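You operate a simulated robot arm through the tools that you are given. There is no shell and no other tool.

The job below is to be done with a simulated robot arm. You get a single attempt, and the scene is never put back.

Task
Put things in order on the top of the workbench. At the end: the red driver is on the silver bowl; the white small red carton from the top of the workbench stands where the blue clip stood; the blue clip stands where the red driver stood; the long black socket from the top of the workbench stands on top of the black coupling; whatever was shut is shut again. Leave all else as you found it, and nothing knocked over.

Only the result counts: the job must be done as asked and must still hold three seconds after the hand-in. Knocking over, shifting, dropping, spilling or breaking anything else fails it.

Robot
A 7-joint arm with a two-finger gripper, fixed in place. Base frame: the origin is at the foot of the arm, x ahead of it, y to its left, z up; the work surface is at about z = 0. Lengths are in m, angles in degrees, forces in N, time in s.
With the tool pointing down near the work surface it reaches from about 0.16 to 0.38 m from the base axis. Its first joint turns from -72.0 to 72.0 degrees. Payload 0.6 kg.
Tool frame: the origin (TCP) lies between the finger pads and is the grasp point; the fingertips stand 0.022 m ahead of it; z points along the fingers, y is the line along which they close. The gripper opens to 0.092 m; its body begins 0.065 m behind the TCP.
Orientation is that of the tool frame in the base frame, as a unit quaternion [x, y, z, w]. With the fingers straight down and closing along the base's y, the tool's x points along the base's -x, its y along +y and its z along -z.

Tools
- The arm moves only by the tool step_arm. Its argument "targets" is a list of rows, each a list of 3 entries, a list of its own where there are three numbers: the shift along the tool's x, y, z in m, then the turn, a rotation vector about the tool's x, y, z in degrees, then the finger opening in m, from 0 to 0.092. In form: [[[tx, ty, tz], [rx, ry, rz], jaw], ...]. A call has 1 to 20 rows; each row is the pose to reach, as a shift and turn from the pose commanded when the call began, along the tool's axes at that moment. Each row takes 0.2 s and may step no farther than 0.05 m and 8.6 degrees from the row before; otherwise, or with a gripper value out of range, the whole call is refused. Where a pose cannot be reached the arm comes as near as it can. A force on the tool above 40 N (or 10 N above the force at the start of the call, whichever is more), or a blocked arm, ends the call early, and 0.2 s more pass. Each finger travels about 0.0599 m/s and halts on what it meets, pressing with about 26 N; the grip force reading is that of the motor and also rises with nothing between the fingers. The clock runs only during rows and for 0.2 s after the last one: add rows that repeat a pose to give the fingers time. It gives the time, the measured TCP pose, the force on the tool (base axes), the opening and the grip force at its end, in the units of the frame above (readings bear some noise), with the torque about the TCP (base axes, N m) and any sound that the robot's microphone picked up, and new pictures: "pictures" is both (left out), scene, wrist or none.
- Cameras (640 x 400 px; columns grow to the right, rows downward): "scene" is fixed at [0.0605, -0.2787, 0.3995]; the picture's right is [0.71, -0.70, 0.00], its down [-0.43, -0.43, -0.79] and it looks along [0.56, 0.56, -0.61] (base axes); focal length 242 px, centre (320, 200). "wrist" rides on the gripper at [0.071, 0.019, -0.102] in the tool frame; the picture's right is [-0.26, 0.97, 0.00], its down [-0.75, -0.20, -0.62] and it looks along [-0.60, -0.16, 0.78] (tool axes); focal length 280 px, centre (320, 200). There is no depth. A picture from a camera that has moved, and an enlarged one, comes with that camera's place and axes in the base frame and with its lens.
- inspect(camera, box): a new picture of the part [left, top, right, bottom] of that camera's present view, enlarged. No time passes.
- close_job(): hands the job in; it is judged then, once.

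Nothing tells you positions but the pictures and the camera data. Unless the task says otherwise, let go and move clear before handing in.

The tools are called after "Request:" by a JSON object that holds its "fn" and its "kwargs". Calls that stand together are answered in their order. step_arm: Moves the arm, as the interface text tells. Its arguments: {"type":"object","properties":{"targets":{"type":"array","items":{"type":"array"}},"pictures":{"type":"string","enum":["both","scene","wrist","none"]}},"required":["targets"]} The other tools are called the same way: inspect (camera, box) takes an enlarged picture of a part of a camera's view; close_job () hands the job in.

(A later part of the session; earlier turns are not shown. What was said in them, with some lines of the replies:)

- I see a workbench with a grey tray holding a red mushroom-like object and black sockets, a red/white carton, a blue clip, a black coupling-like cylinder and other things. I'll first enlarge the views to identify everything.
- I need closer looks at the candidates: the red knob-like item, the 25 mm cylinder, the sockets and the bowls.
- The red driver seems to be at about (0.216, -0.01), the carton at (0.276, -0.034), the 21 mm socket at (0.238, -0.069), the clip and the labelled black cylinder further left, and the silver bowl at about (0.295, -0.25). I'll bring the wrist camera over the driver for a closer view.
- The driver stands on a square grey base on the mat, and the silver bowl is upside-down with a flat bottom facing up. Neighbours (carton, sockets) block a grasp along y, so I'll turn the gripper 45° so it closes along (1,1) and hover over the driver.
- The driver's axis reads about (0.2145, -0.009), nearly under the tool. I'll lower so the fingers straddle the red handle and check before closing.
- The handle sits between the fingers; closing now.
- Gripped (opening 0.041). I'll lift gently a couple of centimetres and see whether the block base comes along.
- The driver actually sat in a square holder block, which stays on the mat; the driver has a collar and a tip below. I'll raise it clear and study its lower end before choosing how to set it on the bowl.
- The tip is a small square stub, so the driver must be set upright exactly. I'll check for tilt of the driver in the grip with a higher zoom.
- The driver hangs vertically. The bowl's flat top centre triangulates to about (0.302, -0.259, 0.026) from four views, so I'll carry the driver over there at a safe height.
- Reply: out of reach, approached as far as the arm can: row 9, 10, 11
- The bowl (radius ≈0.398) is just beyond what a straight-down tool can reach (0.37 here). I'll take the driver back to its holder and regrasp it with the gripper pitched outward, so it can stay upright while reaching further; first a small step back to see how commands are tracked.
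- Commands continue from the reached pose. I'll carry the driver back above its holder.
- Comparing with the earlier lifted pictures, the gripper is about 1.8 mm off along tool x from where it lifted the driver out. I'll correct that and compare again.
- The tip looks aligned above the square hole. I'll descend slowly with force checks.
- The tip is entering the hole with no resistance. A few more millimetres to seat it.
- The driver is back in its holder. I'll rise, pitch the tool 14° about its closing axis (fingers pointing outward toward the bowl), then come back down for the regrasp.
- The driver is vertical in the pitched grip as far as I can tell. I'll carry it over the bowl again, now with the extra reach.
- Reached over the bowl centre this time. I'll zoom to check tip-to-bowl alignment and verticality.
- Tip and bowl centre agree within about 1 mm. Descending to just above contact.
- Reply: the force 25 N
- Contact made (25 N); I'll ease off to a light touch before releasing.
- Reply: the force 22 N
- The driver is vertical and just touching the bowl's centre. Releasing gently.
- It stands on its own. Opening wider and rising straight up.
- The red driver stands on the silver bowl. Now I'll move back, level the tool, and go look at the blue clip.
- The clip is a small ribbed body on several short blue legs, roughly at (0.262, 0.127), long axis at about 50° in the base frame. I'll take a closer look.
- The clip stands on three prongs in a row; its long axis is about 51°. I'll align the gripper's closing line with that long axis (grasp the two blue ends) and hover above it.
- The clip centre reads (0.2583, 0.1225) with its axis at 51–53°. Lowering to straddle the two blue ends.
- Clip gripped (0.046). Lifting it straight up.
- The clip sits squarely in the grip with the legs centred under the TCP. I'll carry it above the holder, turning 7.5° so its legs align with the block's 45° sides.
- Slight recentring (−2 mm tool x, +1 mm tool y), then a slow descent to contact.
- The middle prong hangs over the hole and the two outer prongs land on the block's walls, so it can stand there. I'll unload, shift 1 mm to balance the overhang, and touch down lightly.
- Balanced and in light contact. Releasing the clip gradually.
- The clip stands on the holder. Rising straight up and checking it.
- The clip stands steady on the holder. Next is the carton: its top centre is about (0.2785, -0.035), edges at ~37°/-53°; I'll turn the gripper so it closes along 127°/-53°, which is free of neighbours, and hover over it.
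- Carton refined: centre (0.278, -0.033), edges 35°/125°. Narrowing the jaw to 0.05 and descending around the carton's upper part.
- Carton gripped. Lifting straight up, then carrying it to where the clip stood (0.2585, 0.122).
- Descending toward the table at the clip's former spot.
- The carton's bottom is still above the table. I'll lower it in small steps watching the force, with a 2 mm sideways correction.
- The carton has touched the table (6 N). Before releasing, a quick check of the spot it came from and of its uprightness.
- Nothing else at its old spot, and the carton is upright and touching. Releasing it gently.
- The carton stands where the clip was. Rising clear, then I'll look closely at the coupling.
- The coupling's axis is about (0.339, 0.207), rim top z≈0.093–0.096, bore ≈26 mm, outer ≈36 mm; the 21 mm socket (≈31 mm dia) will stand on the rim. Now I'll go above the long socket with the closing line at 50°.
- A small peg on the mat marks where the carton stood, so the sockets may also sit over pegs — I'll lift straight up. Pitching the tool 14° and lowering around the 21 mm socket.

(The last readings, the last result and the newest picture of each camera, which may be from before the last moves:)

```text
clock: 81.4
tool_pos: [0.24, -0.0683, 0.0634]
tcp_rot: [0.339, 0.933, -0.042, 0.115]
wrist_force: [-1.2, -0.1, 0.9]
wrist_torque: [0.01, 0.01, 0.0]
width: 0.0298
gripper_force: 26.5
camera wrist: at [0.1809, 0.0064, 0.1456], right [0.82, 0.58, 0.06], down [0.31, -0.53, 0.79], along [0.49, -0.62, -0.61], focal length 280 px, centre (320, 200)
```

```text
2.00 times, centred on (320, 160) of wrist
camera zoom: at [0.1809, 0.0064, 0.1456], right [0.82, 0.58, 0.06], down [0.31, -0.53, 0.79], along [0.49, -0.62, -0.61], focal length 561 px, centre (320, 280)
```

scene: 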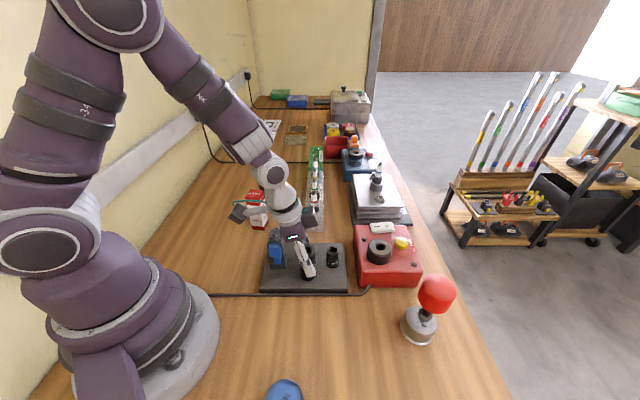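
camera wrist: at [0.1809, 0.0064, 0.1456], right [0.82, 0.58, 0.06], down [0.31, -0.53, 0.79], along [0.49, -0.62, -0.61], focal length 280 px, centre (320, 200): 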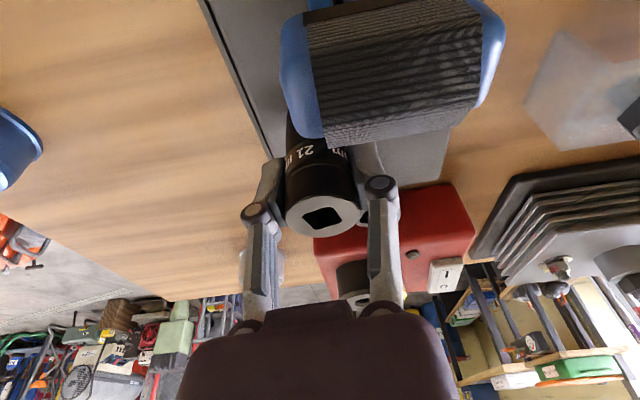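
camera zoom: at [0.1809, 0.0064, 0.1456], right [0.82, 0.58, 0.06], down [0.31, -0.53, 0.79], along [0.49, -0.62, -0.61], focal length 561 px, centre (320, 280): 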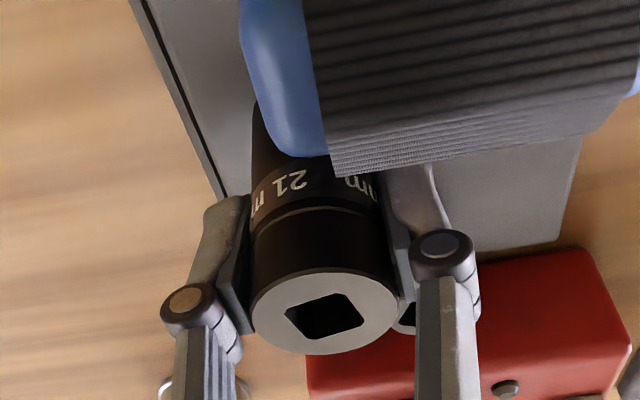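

Socket gripped (0.030). Lifting straight up.

Request:
{"fn": "step_arm", "kwargs": {"targets": [[[-0.0012, 0, -0.0049], [0, 0, 0], 0.022], [[-0.0048, 0, -0.0194], [0, 0, 0], 0.022], [[-0.0109, 0, -0.0437], [0, 0, 0], 0.022], [[-0.0194, 0, -0.0776], [0, 0, 0], 0.022], [[-0.029, 0, -0.1164], [0, 0, 0], 0.022], [[-0.0363, 0, -0.1455], [0, 0, 0], 0.022], [[-0.0363, 0, -0.1455], [0, 0, 0], 0.022]]}}

Request:
{"fn": "inspect", "kwargs": {"camera": "scene", "box": [260, 140, 360, 240]}}

Request:
{"fn": "inspect", "kwargs": {"camera": "scene", "box": [250, 215, 350, 295]}}

Request:
{"fn": "inspect", "kwargs": {"camera": "wrist", "box": [220, 40, 420, 260]}}

```text
clock: 83.0
tool_pos: [0.2389, -0.0682, 0.2129]
tcp_rot: [0.34, 0.933, -0.042, 0.115]
wrist_force: [-0.3, 0.0, -1.8]
wrist_torque: [0.01, 0.0, -0.01]
width: 0.0298
gripper_force: 26.3
camera wrist: at [0.1798, 0.0062, 0.296], right [0.82, 0.58, 0.06], down [0.31, -0.53, 0.79], along [0.49, -0.62, -0.61], focal length 280 px, centre (320, 200)
```

scene: 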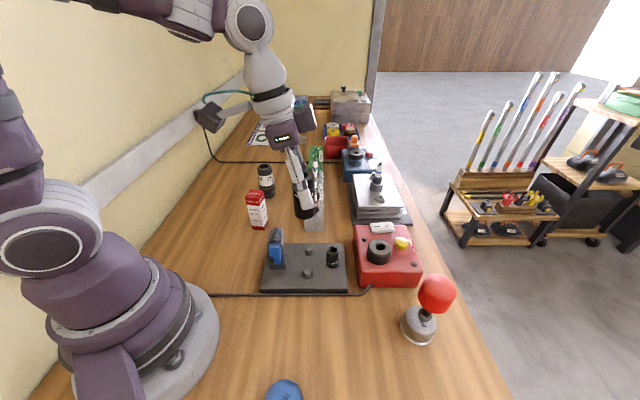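
wrist: 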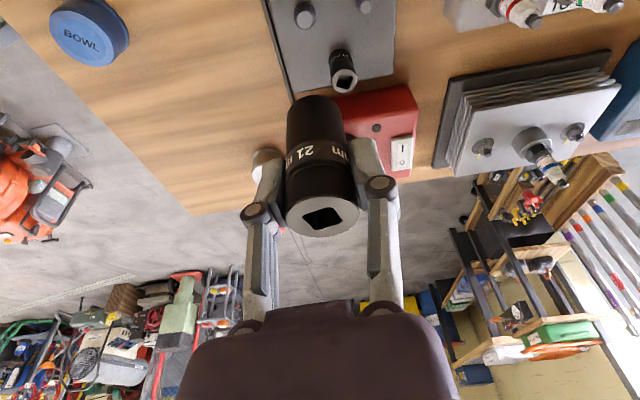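

```text
4.00 times, centred on (310, 190) of scene
camera zoom: at [0.0605, -0.2787, 0.3995], right [0.71, -0.7, 0.0], down [-0.43, -0.43, -0.79], along [0.56, 0.56, -0.61], focal length 966 px, centre (360, 240)
```

zoom: 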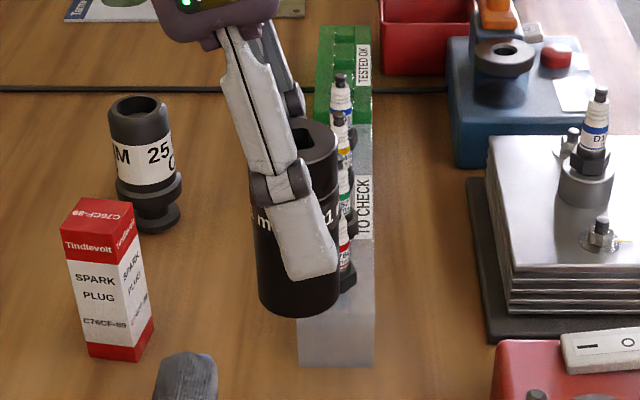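

```text
5.00 times, centred on (300, 255) of scene
camera zoom: at [0.0605, -0.2787, 0.3995], right [0.71, -0.7, 0.0], down [-0.43, -0.43, -0.79], along [0.56, 0.56, -0.61], focal length 1208 px, centre (420, -75)
```

zoom: 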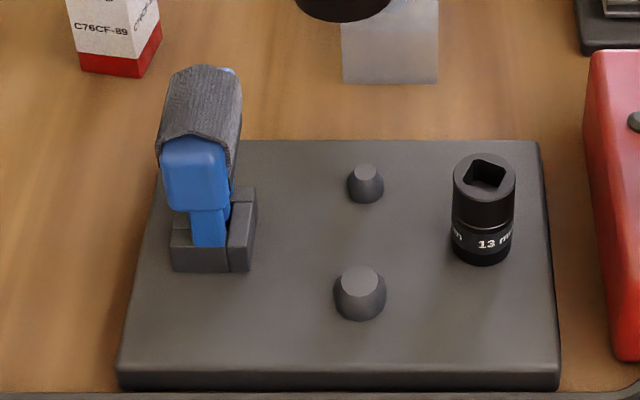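

```text
1.82 times, centred on (320, 150) of wrist
camera zoom: at [0.1798, 0.0062, 0.296], right [0.82, 0.58, 0.06], down [0.31, -0.53, 0.79], along [0.49, -0.62, -0.61], focal length 510 px, centre (320, 291)
```

zoom: 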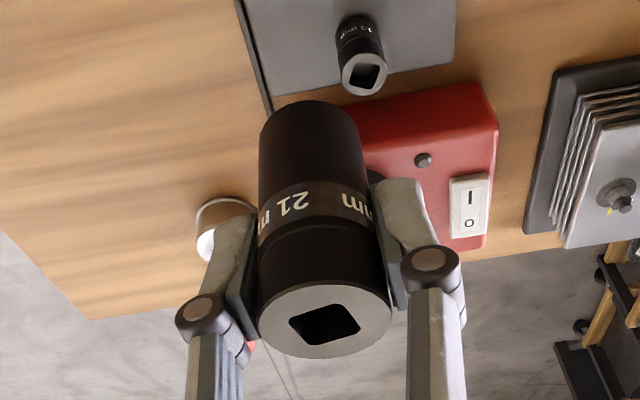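

The socket came off its peg cleanly and hangs vertical. I'll carry it over to the coupling while turning so the pitch points radially outward there.

Request:
{"fn": "step_arm", "kwargs": {"targets": [[[0.0086, 0.0229, -0.0006], [-1.444, 0, -5.788], 0.022], [[0.0171, 0.0458, -0.0012], [-2.888, 0, -11.575], 0.022], [[0.0257, 0.0687, -0.0018], [-4.333, 0, -17.363], 0.022], [[0.0342, 0.0915, -0.0023], [-5.777, 0, -23.15], 0.022], [[0.0428, 0.1144, -0.0029], [-7.221, 0, -28.938], 0.022], [[0.0513, 0.1373, -0.0035], [-8.665, 0, -34.725], 0.022], [[0.0599, 0.1602, -0.0041], [-10.109, 0, -40.513], 0.022], [[0.0684, 0.1831, -0.0047], [-11.553, 0, -46.3], 0.022], [[0.077, 0.206, -0.0053], [-12.998, 0, -52.088], 0.022], [[0.0855, 0.2288, -0.0058], [-14.442, 0, -57.875], 0.022], [[0.0941, 0.2517, -0.0064], [-15.886, 0, -63.663], 0.022], [[0.1026, 0.2746, -0.007], [-17.33, 0, -69.45], 0.022], [[0.1026, 0.2746, -0.007], [-17.33, 0, -69.45], 0.022]]}}

Request:
{"fn": "inspect", "kwargs": {"camera": "wrist", "box": [220, 0, 420, 260]}}

Request:
{"fn": "inspect", "kwargs": {"camera": "scene", "box": [220, 90, 320, 210]}}

```text
clock: 85.8
tool_pos: [0.3385, 0.2055, 0.1955]
tcp_rot: [-0.271, 0.955, 0.033, 0.116]
wrist_force: [0.0, -0.2, -1.5]
wrist_torque: [0.01, -0.01, -0.01]
width: 0.0298
gripper_force: 26.1
camera wrist: at [0.2492, 0.1731, 0.2775], right [-0.29, 0.95, 0.06], down [0.6, 0.13, 0.79], along [0.74, 0.27, -0.61], focal length 280 px, centre (320, 200)
```

scene: 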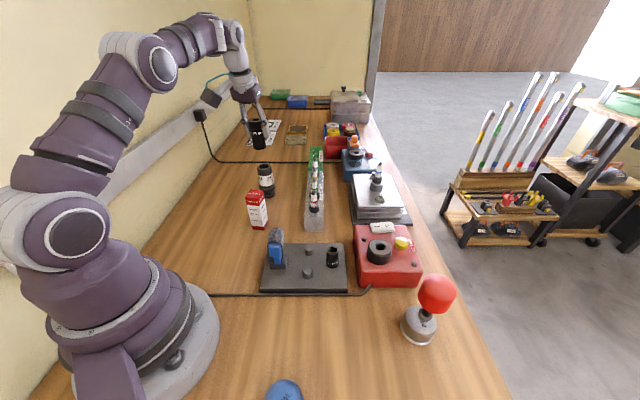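
wrist: 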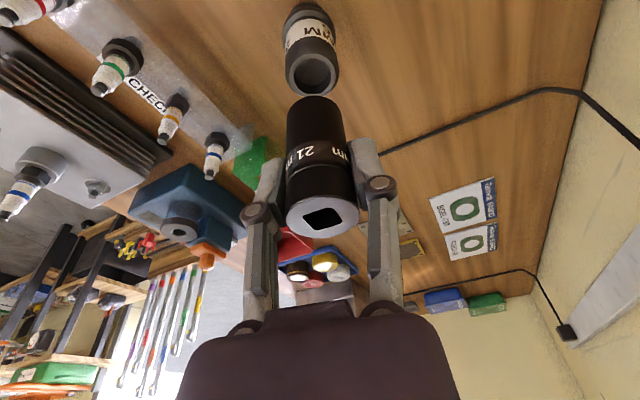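

```text
1.54 times, centred on (320, 130) of wrist
camera zoom: at [0.2492, 0.1731, 0.2775], right [-0.29, 0.95, 0.06], down [0.6, 0.13, 0.79], along [0.74, 0.27, -0.61], focal length 431 px, centre (320, 308)
```

zoom: 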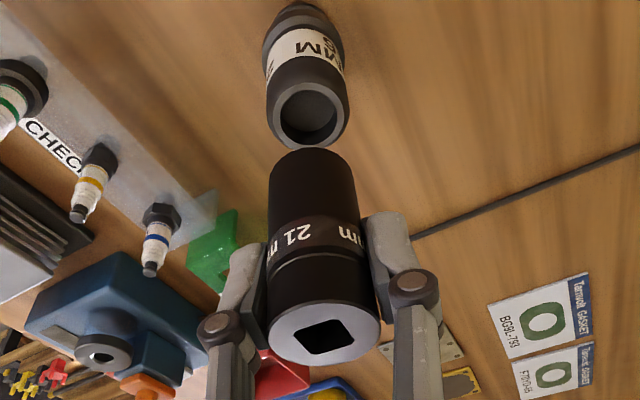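

```text
3.33 times, centred on (270, 150) of scene
camera zoom: at [0.0605, -0.2787, 0.3995], right [0.71, -0.7, 0.0], down [-0.43, -0.43, -0.79], along [0.56, 0.56, -0.61], focal length 805 px, centre (487, 367)
```

zoom: 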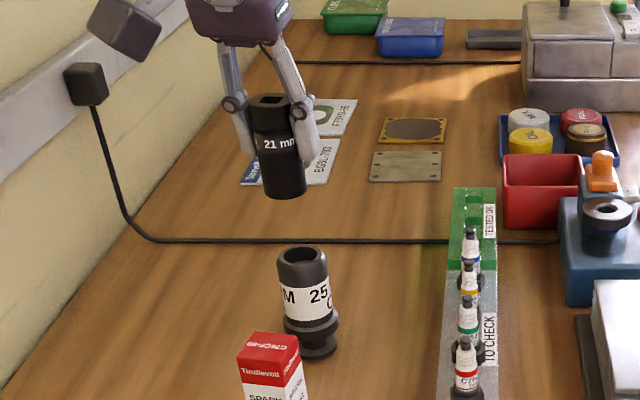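

Request:
{"fn": "inspect", "kwargs": {"camera": "scene", "box": [235, 110, 295, 200]}}

Request:
{"fn": "inspect", "kwargs": {"camera": "wrist", "box": [260, 0, 380, 130]}}

```text
4.44 times, centred on (265, 155) of scene
camera zoom: at [0.0605, -0.2787, 0.3995], right [0.71, -0.7, 0.0], down [-0.43, -0.43, -0.79], along [0.56, 0.56, -0.61], focal length 1074 px, centre (564, 400)
```

zoom: 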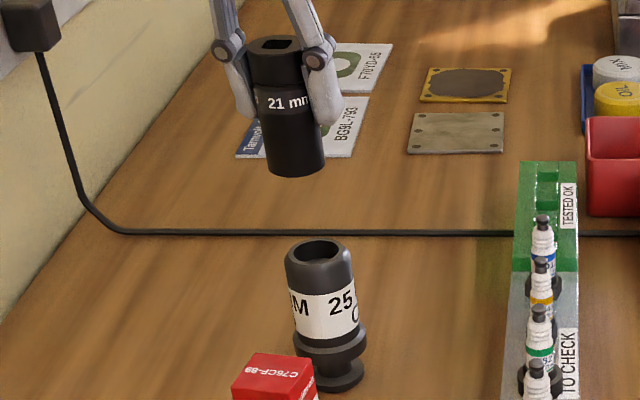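

```text
3.08 times, centred on (320, 65) of wrist
camera zoom: at [0.2492, 0.1731, 0.2775], right [-0.29, 0.95, 0.06], down [0.6, 0.13, 0.79], along [0.74, 0.27, -0.61], focal length 863 px, centre (320, 615)
```

zoom: 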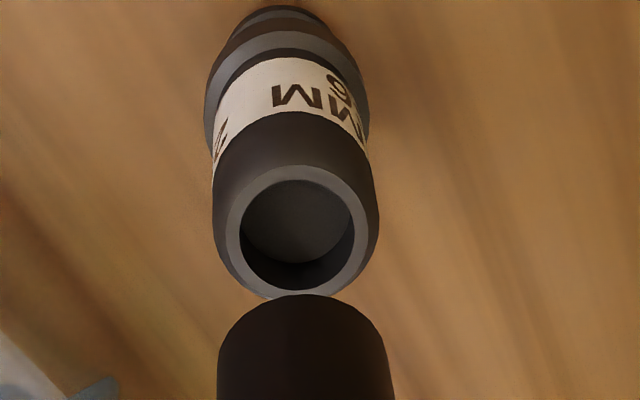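

Nearly aligned; I'll move 5 mm outward and lower to about 1 cm above the rim, then re-check the relative alignment up close.

Request:
{"fn": "step_arm", "kwargs": {"targets": [[[-0.003, 0, 0.0105], [0, 0, 0], 0.022], [[0.0005, 0, 0.025], [0, 0, 0], 0.022], [[0.0045, 0, 0.0391], [0, 0, 0], 0.022], [[0.0045, 0, 0.0391], [0, 0, 0], 0.022]]}}

Request:
{"fn": "inspect", "kwargs": {"camera": "scene", "box": [240, 130, 290, 200]}}

Request:
{"fn": "inspect", "kwargs": {"camera": "wrist", "box": [260, 20, 380, 150]}}

```text
clock: 86.8
tool_pos: [0.3422, 0.2076, 0.1569]
tcp_rot: [-0.27, 0.955, 0.033, 0.117]
wrist_force: [0.3, -1.0, -0.8]
wrist_torque: [0.02, -0.02, 0.01]
width: 0.0299
gripper_force: 26.0
camera wrist: at [0.2538, 0.1758, 0.2382], right [-0.29, 0.96, 0.06], down [0.6, 0.13, 0.79], along [0.75, 0.27, -0.61], focal length 280 px, centre (320, 200)
```

scene: 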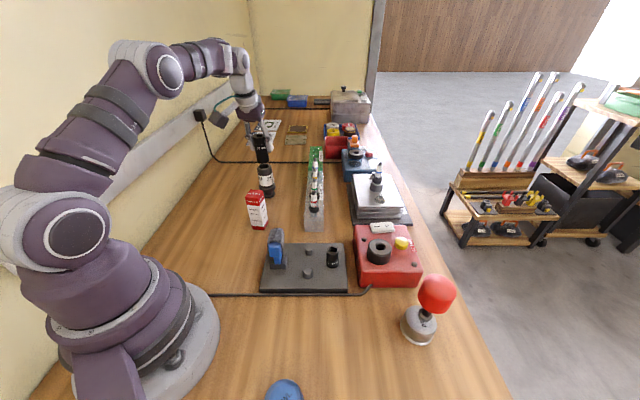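
wrist: 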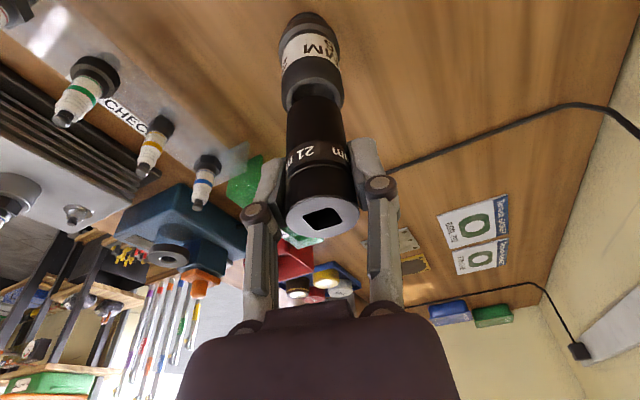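

```text
5.71 times, centred on (265, 165) of scene
camera zoom: at [0.0605, -0.2787, 0.3995], right [0.71, -0.7, 0.0], down [-0.43, -0.43, -0.79], along [0.56, 0.56, -0.61], focal length 1380 px, centre (634, 400)
```

zoom: 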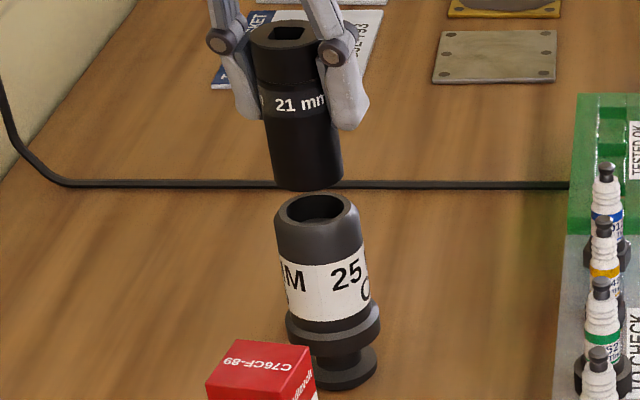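

```text
3.08 times, centred on (320, 85) of wrist
camera zoom: at [0.2538, 0.1758, 0.2382], right [-0.29, 0.96, 0.06], down [0.6, 0.13, 0.79], along [0.75, 0.27, -0.61], focal length 863 px, centre (320, 554)
```

zoom: 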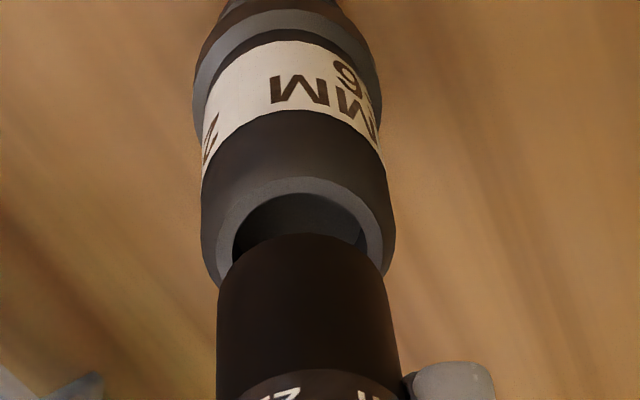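

Request:
{"fn": "step_arm", "kwargs": {"targets": [[[-0.0024, 0.0002, 0.0006], [0, 0, 0], 0.022], [[-0.0012, 0.0002, 0.0055], [0, 0, 0], 0.022], [[-0.0003, 0.0002, 0.0093], [0, 0, 0], 0.022], [[-0.0003, 0.0002, 0.0093], [0, 0, 0], 0.022]], "pictures": "none"}}

Request:
{"fn": "inspect", "kwargs": {"camera": "scene", "box": [245, 145, 285, 195]}}

Request:
{"fn": "inspect", "kwargs": {"camera": "wrist", "box": [270, 40, 360, 140]}}

```text
clock: 87.8
tool_pos: [0.3438, 0.2095, 0.1483]
tcp_rot: [-0.27, 0.955, 0.033, 0.117]
wrist_force: [0.1, -1.2, -2.3]
wrist_torque: [-0.02, -0.03, -0.01]
width: 0.0298
gripper_force: 26.1
```

```text
8.00 times, centred on (265, 170) of scene
camera zoom: at [0.0605, -0.2787, 0.3995], right [0.71, -0.7, 0.0], down [-0.43, -0.43, -0.79], along [0.56, 0.56, -0.61], focal length 1932 px, centre (760, 440)
```

zoom: 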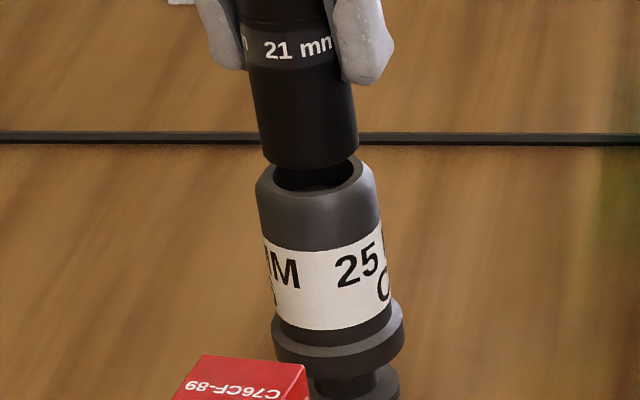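

```text
4.00 times, centred on (315, 90) of wrist
camera zoom: at [0.2556, 0.1775, 0.2295], right [-0.29, 0.96, 0.06], down [0.6, 0.13, 0.79], along [0.75, 0.27, -0.61], focal length 1122 px, centre (340, 640)
```

zoom: 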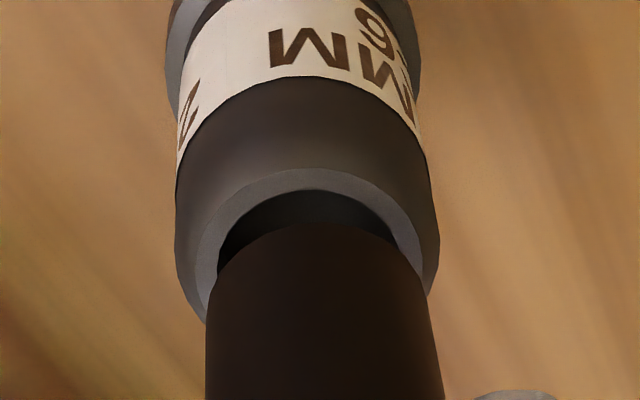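

Request:
{"fn": "step_arm", "kwargs": {"targets": [[[-0.001, 0, 0.0002], [0, 0, 0], 0.022], [[-0.0004, 0, 0.0027], [0, 0, 0], 0.022], [[0.0002, 0, 0.0051], [0, 0, 0], 0.022], [[0.0002, 0, 0.0051], [0, 0, 0], 0.022]], "pictures": "none"}}

Request:
{"fn": "inspect", "kwargs": {"camera": "scene", "box": [250, 150, 280, 190]}}

Request:
{"fn": "inspect", "kwargs": {"camera": "wrist", "box": [280, 60, 350, 140]}}

```text
clock: 88.8
tool_pos: [0.3451, 0.2104, 0.1428]
tcp_rot: [-0.27, 0.955, 0.033, 0.117]
wrist_force: [-0.1, -0.2, -1.3]
wrist_torque: [-0.01, -0.05, 0.01]
width: 0.0296
gripper_force: 26.1
```

```text
10.00 times, centred on (265, 170) of scene
camera zoom: at [0.0605, -0.2787, 0.3995], right [0.71, -0.7, 0.0], down [-0.43, -0.43, -0.79], along [0.56, 0.56, -0.61], focal length 2416 px, centre (870, 500)
```

zoom: 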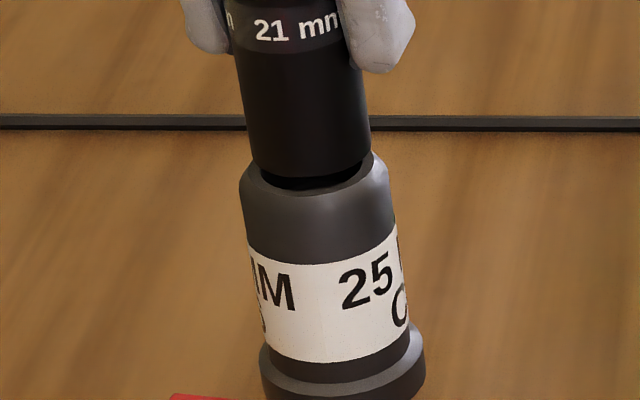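

```text
5.00 times, centred on (315, 100) of wrist
camera zoom: at [0.2565, 0.1786, 0.2242], right [-0.29, 0.96, 0.06], down [0.6, 0.13, 0.79], along [0.75, 0.27, -0.61], focal length 1402 px, centre (345, 700)
```

zoom: 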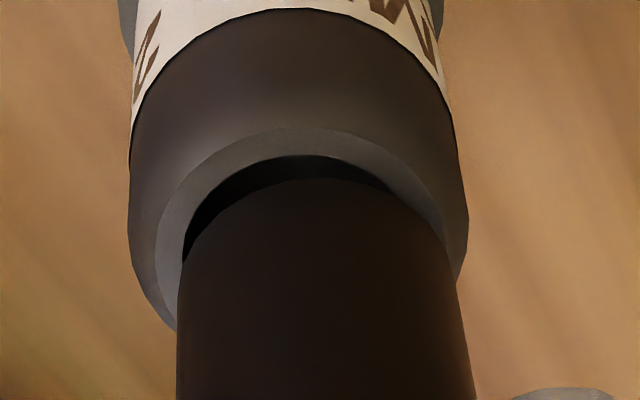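

Request:
{"fn": "step_arm", "kwargs": {"targets": [[[0.0002, 0, 0.001], [0, 0, 0], 0.022], [[0.0005, 0, 0.0019], [0, 0, 0], 0.022], [[0.0005, 0, 0.0019], [0, 0, 0], 0.022]], "pictures": "none"}}

```text
clock: 89.6
tool_pos: [0.3456, 0.2115, 0.1405]
tcp_rot: [-0.271, 0.955, 0.034, 0.117]
wrist_force: [-0.6, 0.9, -1.7]
wrist_torque: [0.04, 0.04, 0.03]
width: 0.03
gripper_force: 25.9
```

Request:
{"fn": "step_arm", "kwargs": {"targets": [[[0.0002, 0, 0.0007], [0, 0, 0], 0.022], [[0.00036, 0, 0.00146], [0, 0, 0], 0.022], [[0.00036, 0, 0.00146], [0, 0, 0], 0.022]], "pictures": "none"}}

Request:
{"fn": "inspect", "kwargs": {"camera": "scene", "box": [250, 150, 280, 190]}}

Request:
{"fn": "inspect", "kwargs": {"camera": "wrist", "box": [280, 60, 350, 140]}}

```text
clock: 90.4
tool_pos: [0.3455, 0.2103, 0.1396]
tcp_rot: [-0.27, 0.955, 0.033, 0.118]
wrist_force: [-1.3, 0.1, 11.6]
wrist_torque: [-0.03, 0.18, -0.01]
width: 0.0296
gripper_force: 25.8
```

```text
10.00 times, centred on (265, 170) of scene
camera zoom: at [0.0605, -0.2787, 0.3995], right [0.71, -0.7, 0.0], down [-0.43, -0.43, -0.79], along [0.56, 0.56, -0.61], focal length 2416 px, centre (870, 500)
```

zoom: 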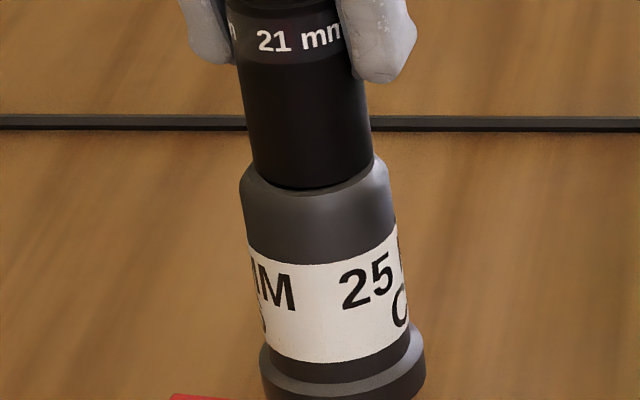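

```text
5.00 times, centred on (315, 100) of wrist
camera zoom: at [0.2565, 0.1784, 0.2213], right [-0.29, 0.96, 0.06], down [0.6, 0.13, 0.79], along [0.75, 0.27, -0.61], focal length 1402 px, centre (345, 700)
```

zoom: 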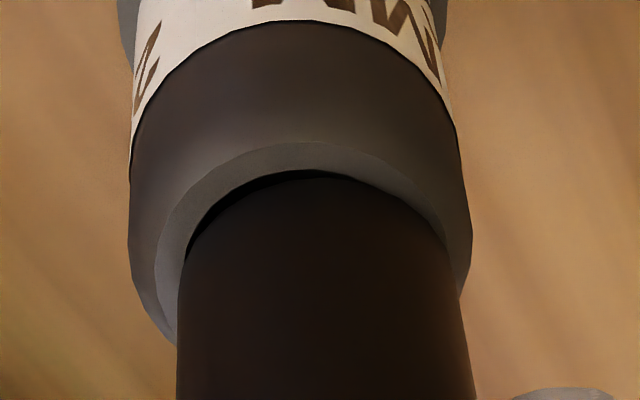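

Contact on the rim, but the socket sits about 2 mm too far outward and ~0.8 mm to one side. I'll lift 2 mm, correct, and look again.

Request:
{"fn": "step_arm", "kwargs": {"targets": [[[-0.0005, 0, -0.0019], [0, 0, 0], 0.022], [[0.0016, -0.0008, -0.0024], [0, 0, 0], 0.022], [[0.0016, -0.0008, -0.0024], [0, 0, 0], 0.022]], "pictures": "none"}}

Request:
{"fn": "inspect", "kwargs": {"camera": "scene", "box": [250, 150, 280, 190]}}

Request:
{"fn": "inspect", "kwargs": {"camera": "wrist", "box": [280, 60, 350, 140]}}

```text
clock: 91.2
tool_pos: [0.3437, 0.2089, 0.1418]
tcp_rot: [-0.271, 0.955, 0.034, 0.116]
wrist_force: [-0.3, 0.5, -1.7]
wrist_torque: [0.01, -0.01, 0.01]
width: 0.0297
gripper_force: 25.4
```

```text
10.00 times, centred on (265, 170) of scene
camera zoom: at [0.0605, -0.2787, 0.3995], right [0.71, -0.7, 0.0], down [-0.43, -0.43, -0.79], along [0.56, 0.56, -0.61], focal length 2416 px, centre (870, 500)
```

zoom: 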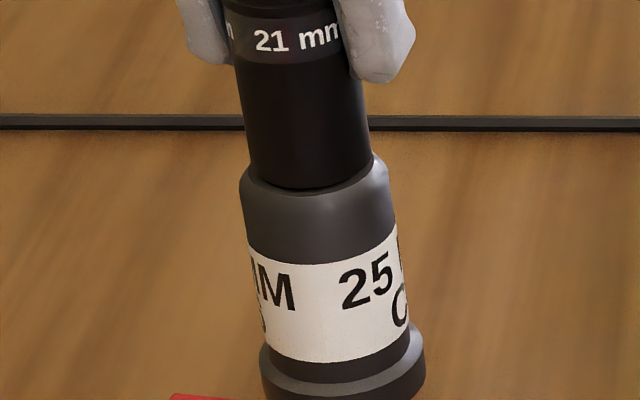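

```text
5.00 times, centred on (315, 100) of wrist
camera zoom: at [0.255, 0.1767, 0.2226], right [-0.29, 0.96, 0.06], down [0.6, 0.13, 0.79], along [0.74, 0.27, -0.61], focal length 1402 px, centre (345, 700)
```

zoom: 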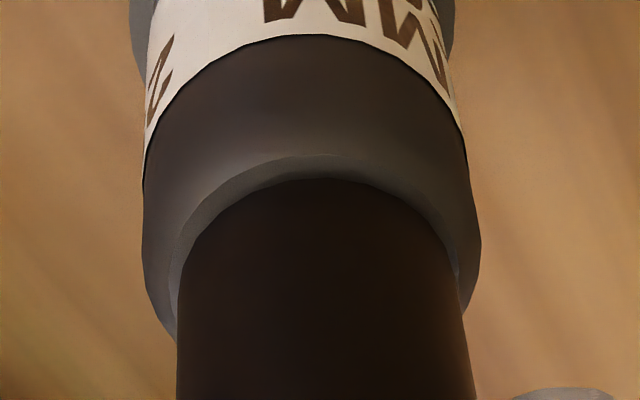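

Request:
{"fn": "step_arm", "kwargs": {"targets": [[[-0.0003, 0, 0.0007], [0, 0, 0], 0.022], [[0.0, 0, 0.0017], [0, 0, 0], 0.022], [[0.0001, 0, 0.0021], [0, 0, 0], 0.022], [[0.0001, 0, 0.0021], [0, 0, 0], 0.022]], "pictures": "none"}}

Request:
{"fn": "inspect", "kwargs": {"camera": "scene", "box": [250, 150, 280, 190]}}

Request:
{"fn": "inspect", "kwargs": {"camera": "wrist", "box": [280, 60, 350, 140]}}

```text
clock: 92.2
tool_pos: [0.3441, 0.21, 0.1399]
tcp_rot: [-0.27, 0.955, 0.034, 0.118]
wrist_force: [-1.5, 0.1, 10.3]
wrist_torque: [-0.02, 0.23, 0.02]
width: 0.0295
gripper_force: 25.8
```

```text
10.00 times, centred on (265, 170) of scene
camera zoom: at [0.0605, -0.2787, 0.3995], right [0.71, -0.7, 0.0], down [-0.43, -0.43, -0.79], along [0.56, 0.56, -0.61], focal length 2416 px, centre (870, 500)
```

zoom: 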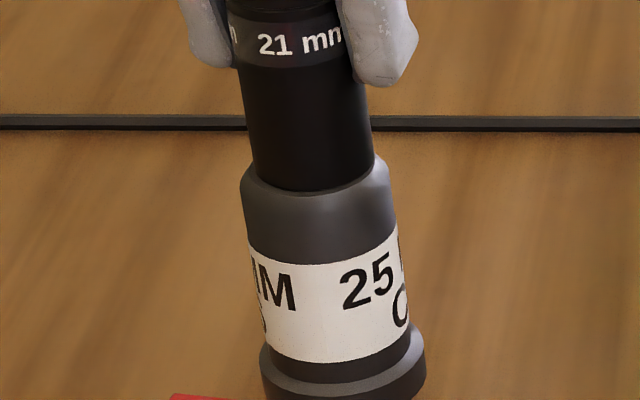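

```text
5.00 times, centred on (315, 100) of wrist
camera zoom: at [0.2556, 0.1766, 0.2213], right [-0.29, 0.96, 0.06], down [0.6, 0.13, 0.79], along [0.75, 0.27, -0.61], focal length 1402 px, centre (345, 700)
```

zoom: 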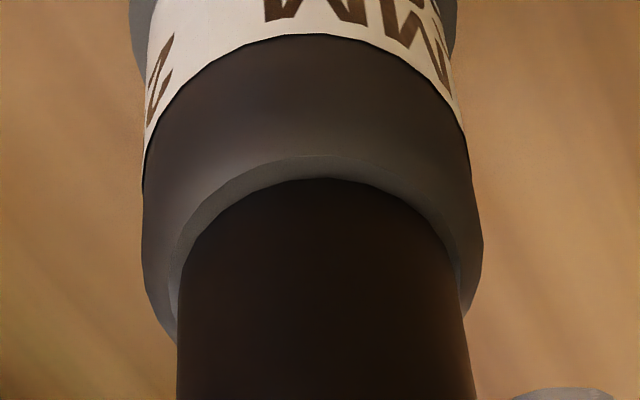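

Now it's concentric within about 1 mm on the rim. Easing the contact and releasing slowly.

Request:
{"fn": "step_arm", "kwargs": {"targets": [[[-0.0001, 0, -0.0003], [0, 0, 0], 0.022], [[-0.0001, 0, -0.0003], [0, 0, 0], 0.022]], "pictures": "none"}}

```text
clock: 92.8
tool_pos: [0.3449, 0.21, 0.14]
tcp_rot: [-0.271, 0.955, 0.033, 0.117]
wrist_force: [-1.3, 0.3, 10.7]
wrist_torque: [-0.01, 0.2, 0.03]
width: 0.0296
gripper_force: 26.0
```

Request:
{"fn": "step_arm", "kwargs": {"targets": [[[-0.0001, 0, -0.0004], [0, 0, 0], 0.022], [[-0.0001, 0, -0.0004], [0, 0, 0], 0.022]], "pictures": "none"}}

```text
clock: 93.4
tool_pos: [0.3438, 0.2092, 0.1401]
tcp_rot: [-0.271, 0.955, 0.034, 0.116]
wrist_force: [1.6, 0.6, 4.5]
wrist_torque: [0.03, -0.11, 0.03]
width: 0.0297
gripper_force: 26.1
```

Request:
{"fn": "step_arm", "kwargs": {"targets": [[[0, 0, 0], [0, 0, 0], 0.027], [[0, 0, 0], [0, 0, 0], 0.029], [[0, 0, 0], [0, 0, 0], 0.0305], [[0, 0, 0], [0, 0, 0], 0.032], [[0, 0, 0], [0, 0, 0], 0.034], [[0, 0, 0], [0, 0, 0], 0.038], [[0, 0, 0], [0, 0, 0], 0.044], [[0, 0, 0], [0, 0, 0], 0.044]]}}

Request:
{"fn": "inspect", "kwargs": {"camera": "scene", "box": [240, 130, 290, 200]}}

Request:
{"fn": "inspect", "kwargs": {"camera": "wrist", "box": [240, 40, 400, 250]}}

```text
clock: 95.2
tool_pos: [0.3445, 0.2089, 0.1399]
tcp_rot: [-0.271, 0.955, 0.033, 0.118]
wrist_force: [0.1, 0.1, 0.0]
wrist_torque: [0.01, 0.01, 0.0]
width: 0.044
gripper_force: 0.0
camera wrist: at [0.2556, 0.1768, 0.2215], right [-0.29, 0.96, 0.06], down [0.6, 0.13, 0.79], along [0.75, 0.27, -0.61], focal length 280 px, centre (320, 200)
```

scene: 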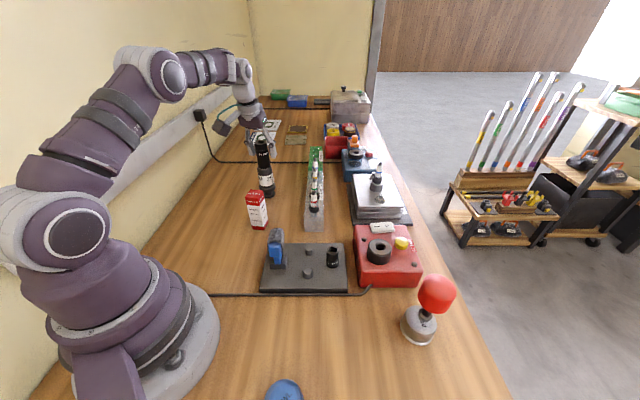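
wrist: 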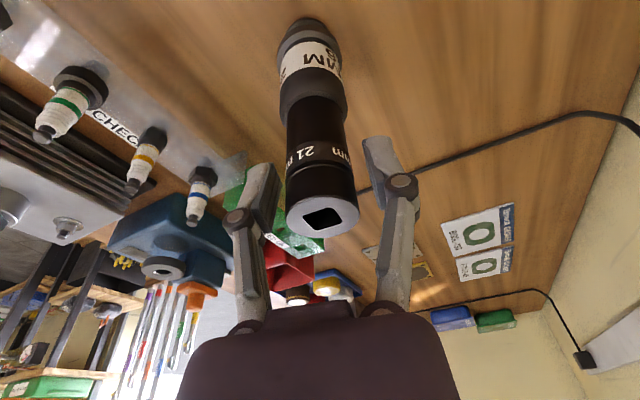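

```text
5.71 times, centred on (265, 165) of scene
camera zoom: at [0.0605, -0.2787, 0.3995], right [0.71, -0.7, 0.0], down [-0.43, -0.43, -0.79], along [0.56, 0.56, -0.61], focal length 1380 px, centre (634, 400)
```

zoom: 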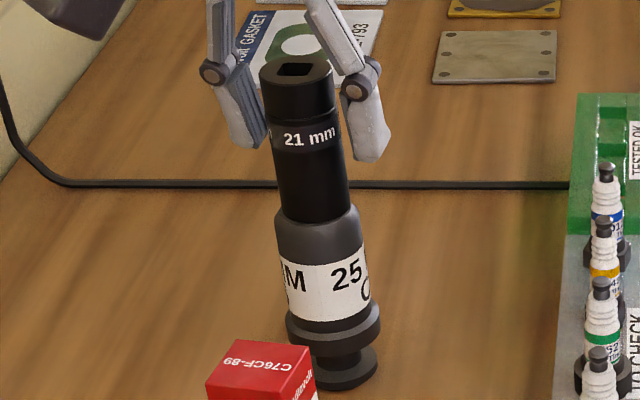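

```text
1.90 times, centred on (320, 145) of wrist
camera zoom: at [0.2556, 0.1768, 0.2215], right [-0.29, 0.96, 0.06], down [0.6, 0.13, 0.79], along [0.75, 0.27, -0.61], focal length 534 px, centre (320, 305)
```

zoom: 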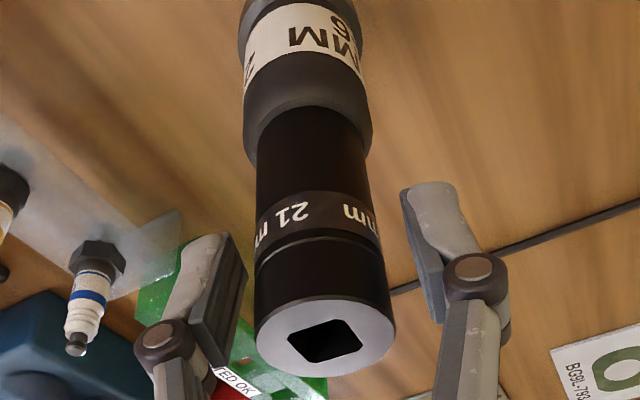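

The socket stands on the coupling. Opening wider and withdrawing straight up.

Request:
{"fn": "step_arm", "kwargs": {"targets": [[[0, 0, 0], [0, 0, 0], 0.055], [[0, 0, 0], [0, 0, 0], 0.066], [[0, 0, 0], [0, 0, 0], 0.066], [[-0.0036, 0, -0.0146], [0, 0, 0], 0.066], [[-0.0084, 0, -0.034], [0, 0, 0], 0.066], [[-0.0143, 0, -0.0583], [0, 0, 0], 0.066], [[-0.0143, 0, -0.0583], [0, 0, 0], 0.066]]}}

Request:
{"fn": "inspect", "kwargs": {"camera": "scene", "box": [240, 110, 300, 240]}}

Request:
{"fn": "inspect", "kwargs": {"camera": "wrist", "box": [260, 0, 380, 160]}}

```text
clock: 96.8
tool_pos: [0.3446, 0.2086, 0.1996]
tcp_rot: [-0.27, 0.955, 0.033, 0.118]
wrist_force: [-0.3, -0.2, 0.1]
wrist_torque: [0.01, 0.02, 0.04]
width: 0.0659
gripper_force: 0.1
camera wrist: at [0.2553, 0.1764, 0.2816], right [-0.29, 0.96, 0.06], down [0.6, 0.13, 0.79], along [0.75, 0.27, -0.61], focal length 280 px, centre (320, 200)
```

scene: 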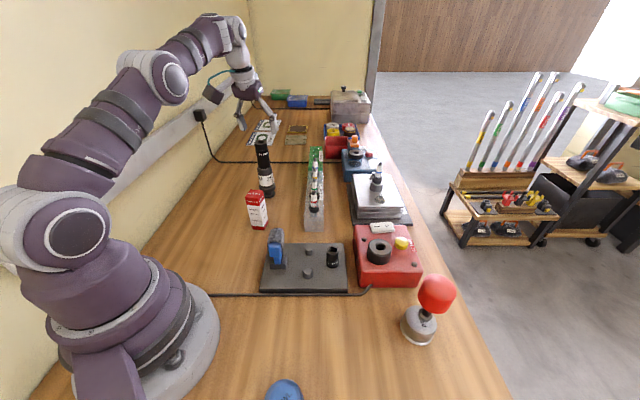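
wrist: 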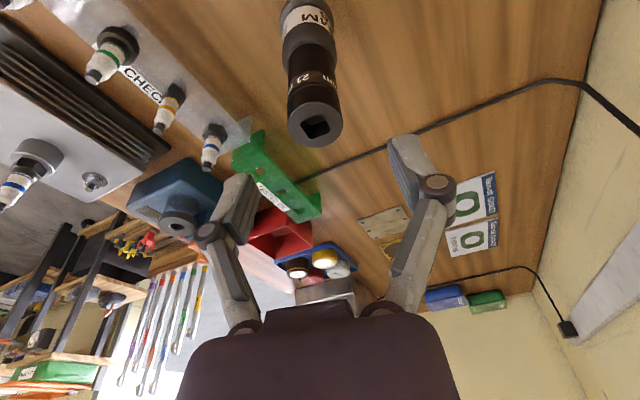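

```text
3.08 times, centred on (270, 175) of scene
camera zoom: at [0.0605, -0.2787, 0.3995], right [0.71, -0.7, 0.0], down [-0.43, -0.43, -0.79], along [0.56, 0.56, -0.61], focal length 743 px, centre (474, 277)
```

zoom: 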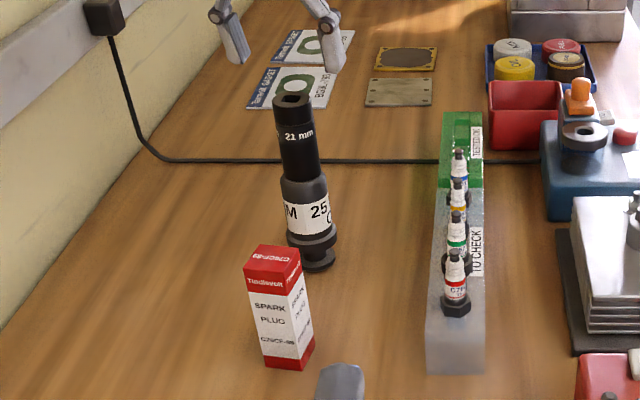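

```text
2.50 times, centred on (320, 80) of wrist
camera zoom: at [0.2553, 0.1764, 0.2816], right [-0.29, 0.96, 0.06], down [0.6, 0.13, 0.79], along [0.75, 0.27, -0.61], focal length 701 px, centre (320, 500)
```

zoom: 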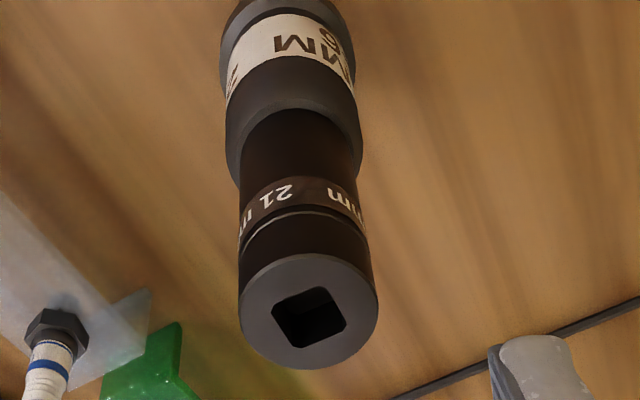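

All four moves are done. I'll back the arm away over the free area, level the tool, and make a final check of everything.

Request:
{"fn": "step_arm", "kwargs": {"targets": [[[-0.0048, 0, -0.0194], [0, 0, 0], 0.066], [[0.019, -0.012, -0.031], [0, 2, 0], 0.066], [[0.043, -0.0245, -0.043], [0, 4, 0], 0.066], [[0.067, -0.037, -0.055], [0, 6, 0], 0.066], [[0.091, -0.049, -0.067], [0, 8, 0], 0.066], [[0.115, -0.061, -0.079], [0, 10, 0], 0.066], [[0.139, -0.073, -0.091], [0, 12, 0], 0.066], [[0.163, -0.0854, -0.102], [0, 14, 0], 0.066], [[0.163, -0.0854, -0.102], [0, 14, 0], 0.066]]}}

Request:
{"fn": "inspect", "kwargs": {"camera": "scene", "box": [230, 120, 350, 300]}}

Request:
{"fn": "inspect", "kwargs": {"camera": "scene", "box": [340, 200, 480, 360]}}

Request:
{"fn": "inspect", "kwargs": {"camera": "scene", "box": [255, 220, 305, 280]}}

```text
clock: 98.8
tool_pos: [0.2335, 0.0406, 0.2599]
tcp_rot: [-0.273, 0.962, -0.001, 0.0]
wrist_force: [0.3, 0.1, 0.1]
wrist_torque: [-0.01, -0.03, 0.0]
width: 0.066
gripper_force: 0.1
out of reach, approached as far as the arm can: row 1
camera wrist: at [0.1634, 0.0198, 0.3618], right [-0.28, 0.96, 0.0], down [0.75, 0.22, 0.62], along [0.6, 0.18, -0.78], focal length 280 px, centre (320, 200)
```

scene: 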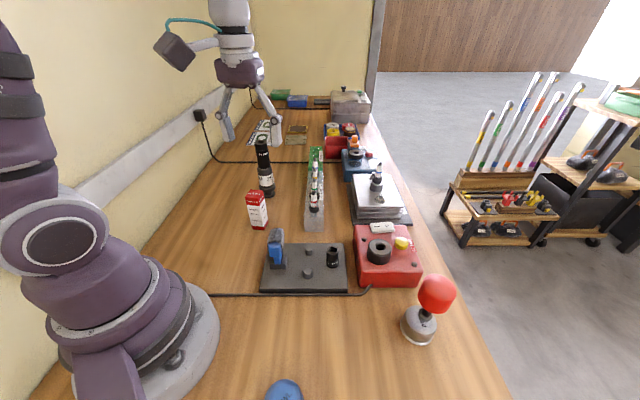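
wrist: 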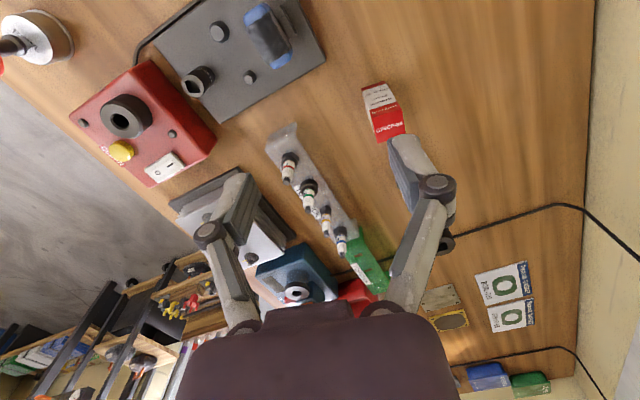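

```text
2.22 times, centred on (290, 210) of scene
camera zoom: at [0.0605, -0.2787, 0.3995], right [0.71, -0.7, 0.0], down [-0.43, -0.43, -0.79], along [0.56, 0.56, -0.61], focal length 537 px, centre (387, 178)
```

zoom: 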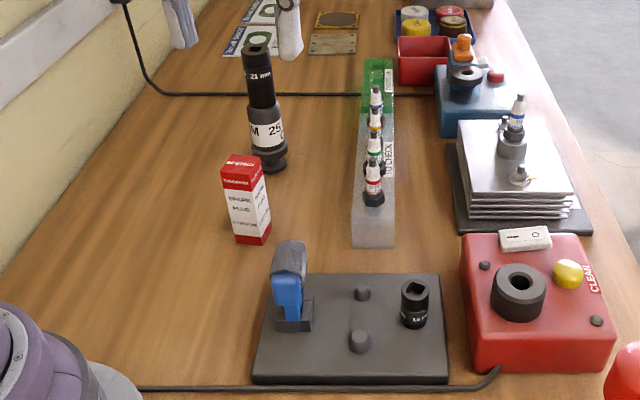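

```text
2.50 times, centred on (410, 280) of scene
camera zoom: at [0.0605, -0.2787, 0.3995], right [0.71, -0.7, 0.0], down [-0.43, -0.43, -0.79], along [0.56, 0.56, -0.61], focal length 604 px, centre (95, 0)
```

zoom: 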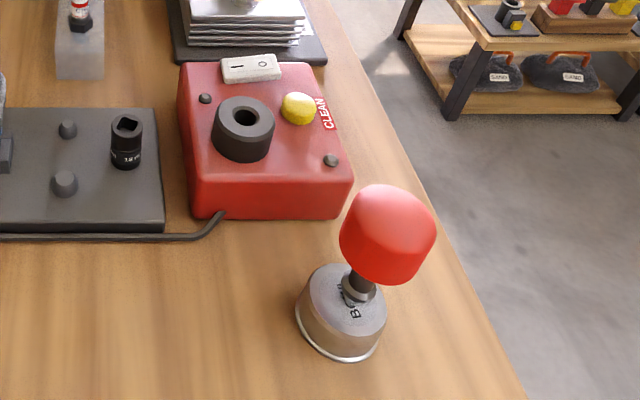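

```text
6.67 times, centred on (280, 250) of scene
camera zoom: at [0.0605, -0.2787, 0.3995], right [0.71, -0.7, 0.0], down [-0.43, -0.43, -0.79], along [0.56, 0.56, -0.61], focal length 1610 px, centre (587, -133)
```

zoom: 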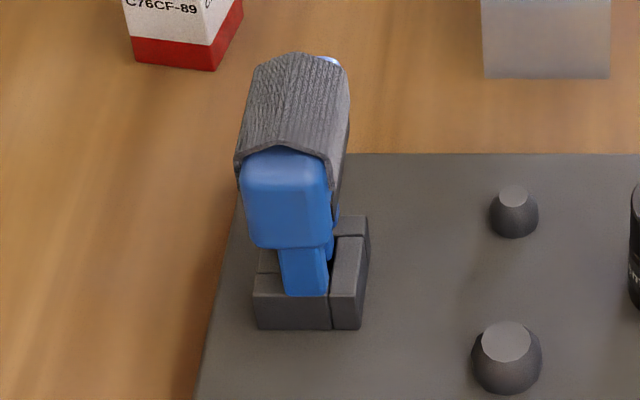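

Everything is in place and steady: the driver is upright on the silver bowl, the clip is on the driver's holder, and the carton is at the clip's old spot. The long socket stands on the coupling. Nothing else was moved or opened and the gripper is clear, so I'm handing in.

Request:
{"fn": "close_job", "kwargs": {}}

```text
The job is handed in.
```

I've handed the job in. In the last pictures before that, everything stood upright and nothing else on the bench had shifted:

- **Red driver:** it stands upright on its small square tip, in the middle of the flat, upturned base of the silver bowl. The tip gives it a narrow footing, but it has stayed put since I let go of it.
- **Blue clip:** it stands on top of the holder block the driver came from. Its outer two legs rest on the block's walls and the middle one hangs over the hole, because the legs do not fit into it.
- **White and red carton:** it stands on the bench where the clip was, within a few millimetres by my estimate.
- **Long black socket (21 mm):** it stands on the rim of the black coupling, about 1 mm off centre.

Nothing was opened, so there was nothing to shut again. The silver bowl was just out of reach with the gripper pointing straight down. I put the driver back in its holder once and regrasped it at a tilt before placing it.
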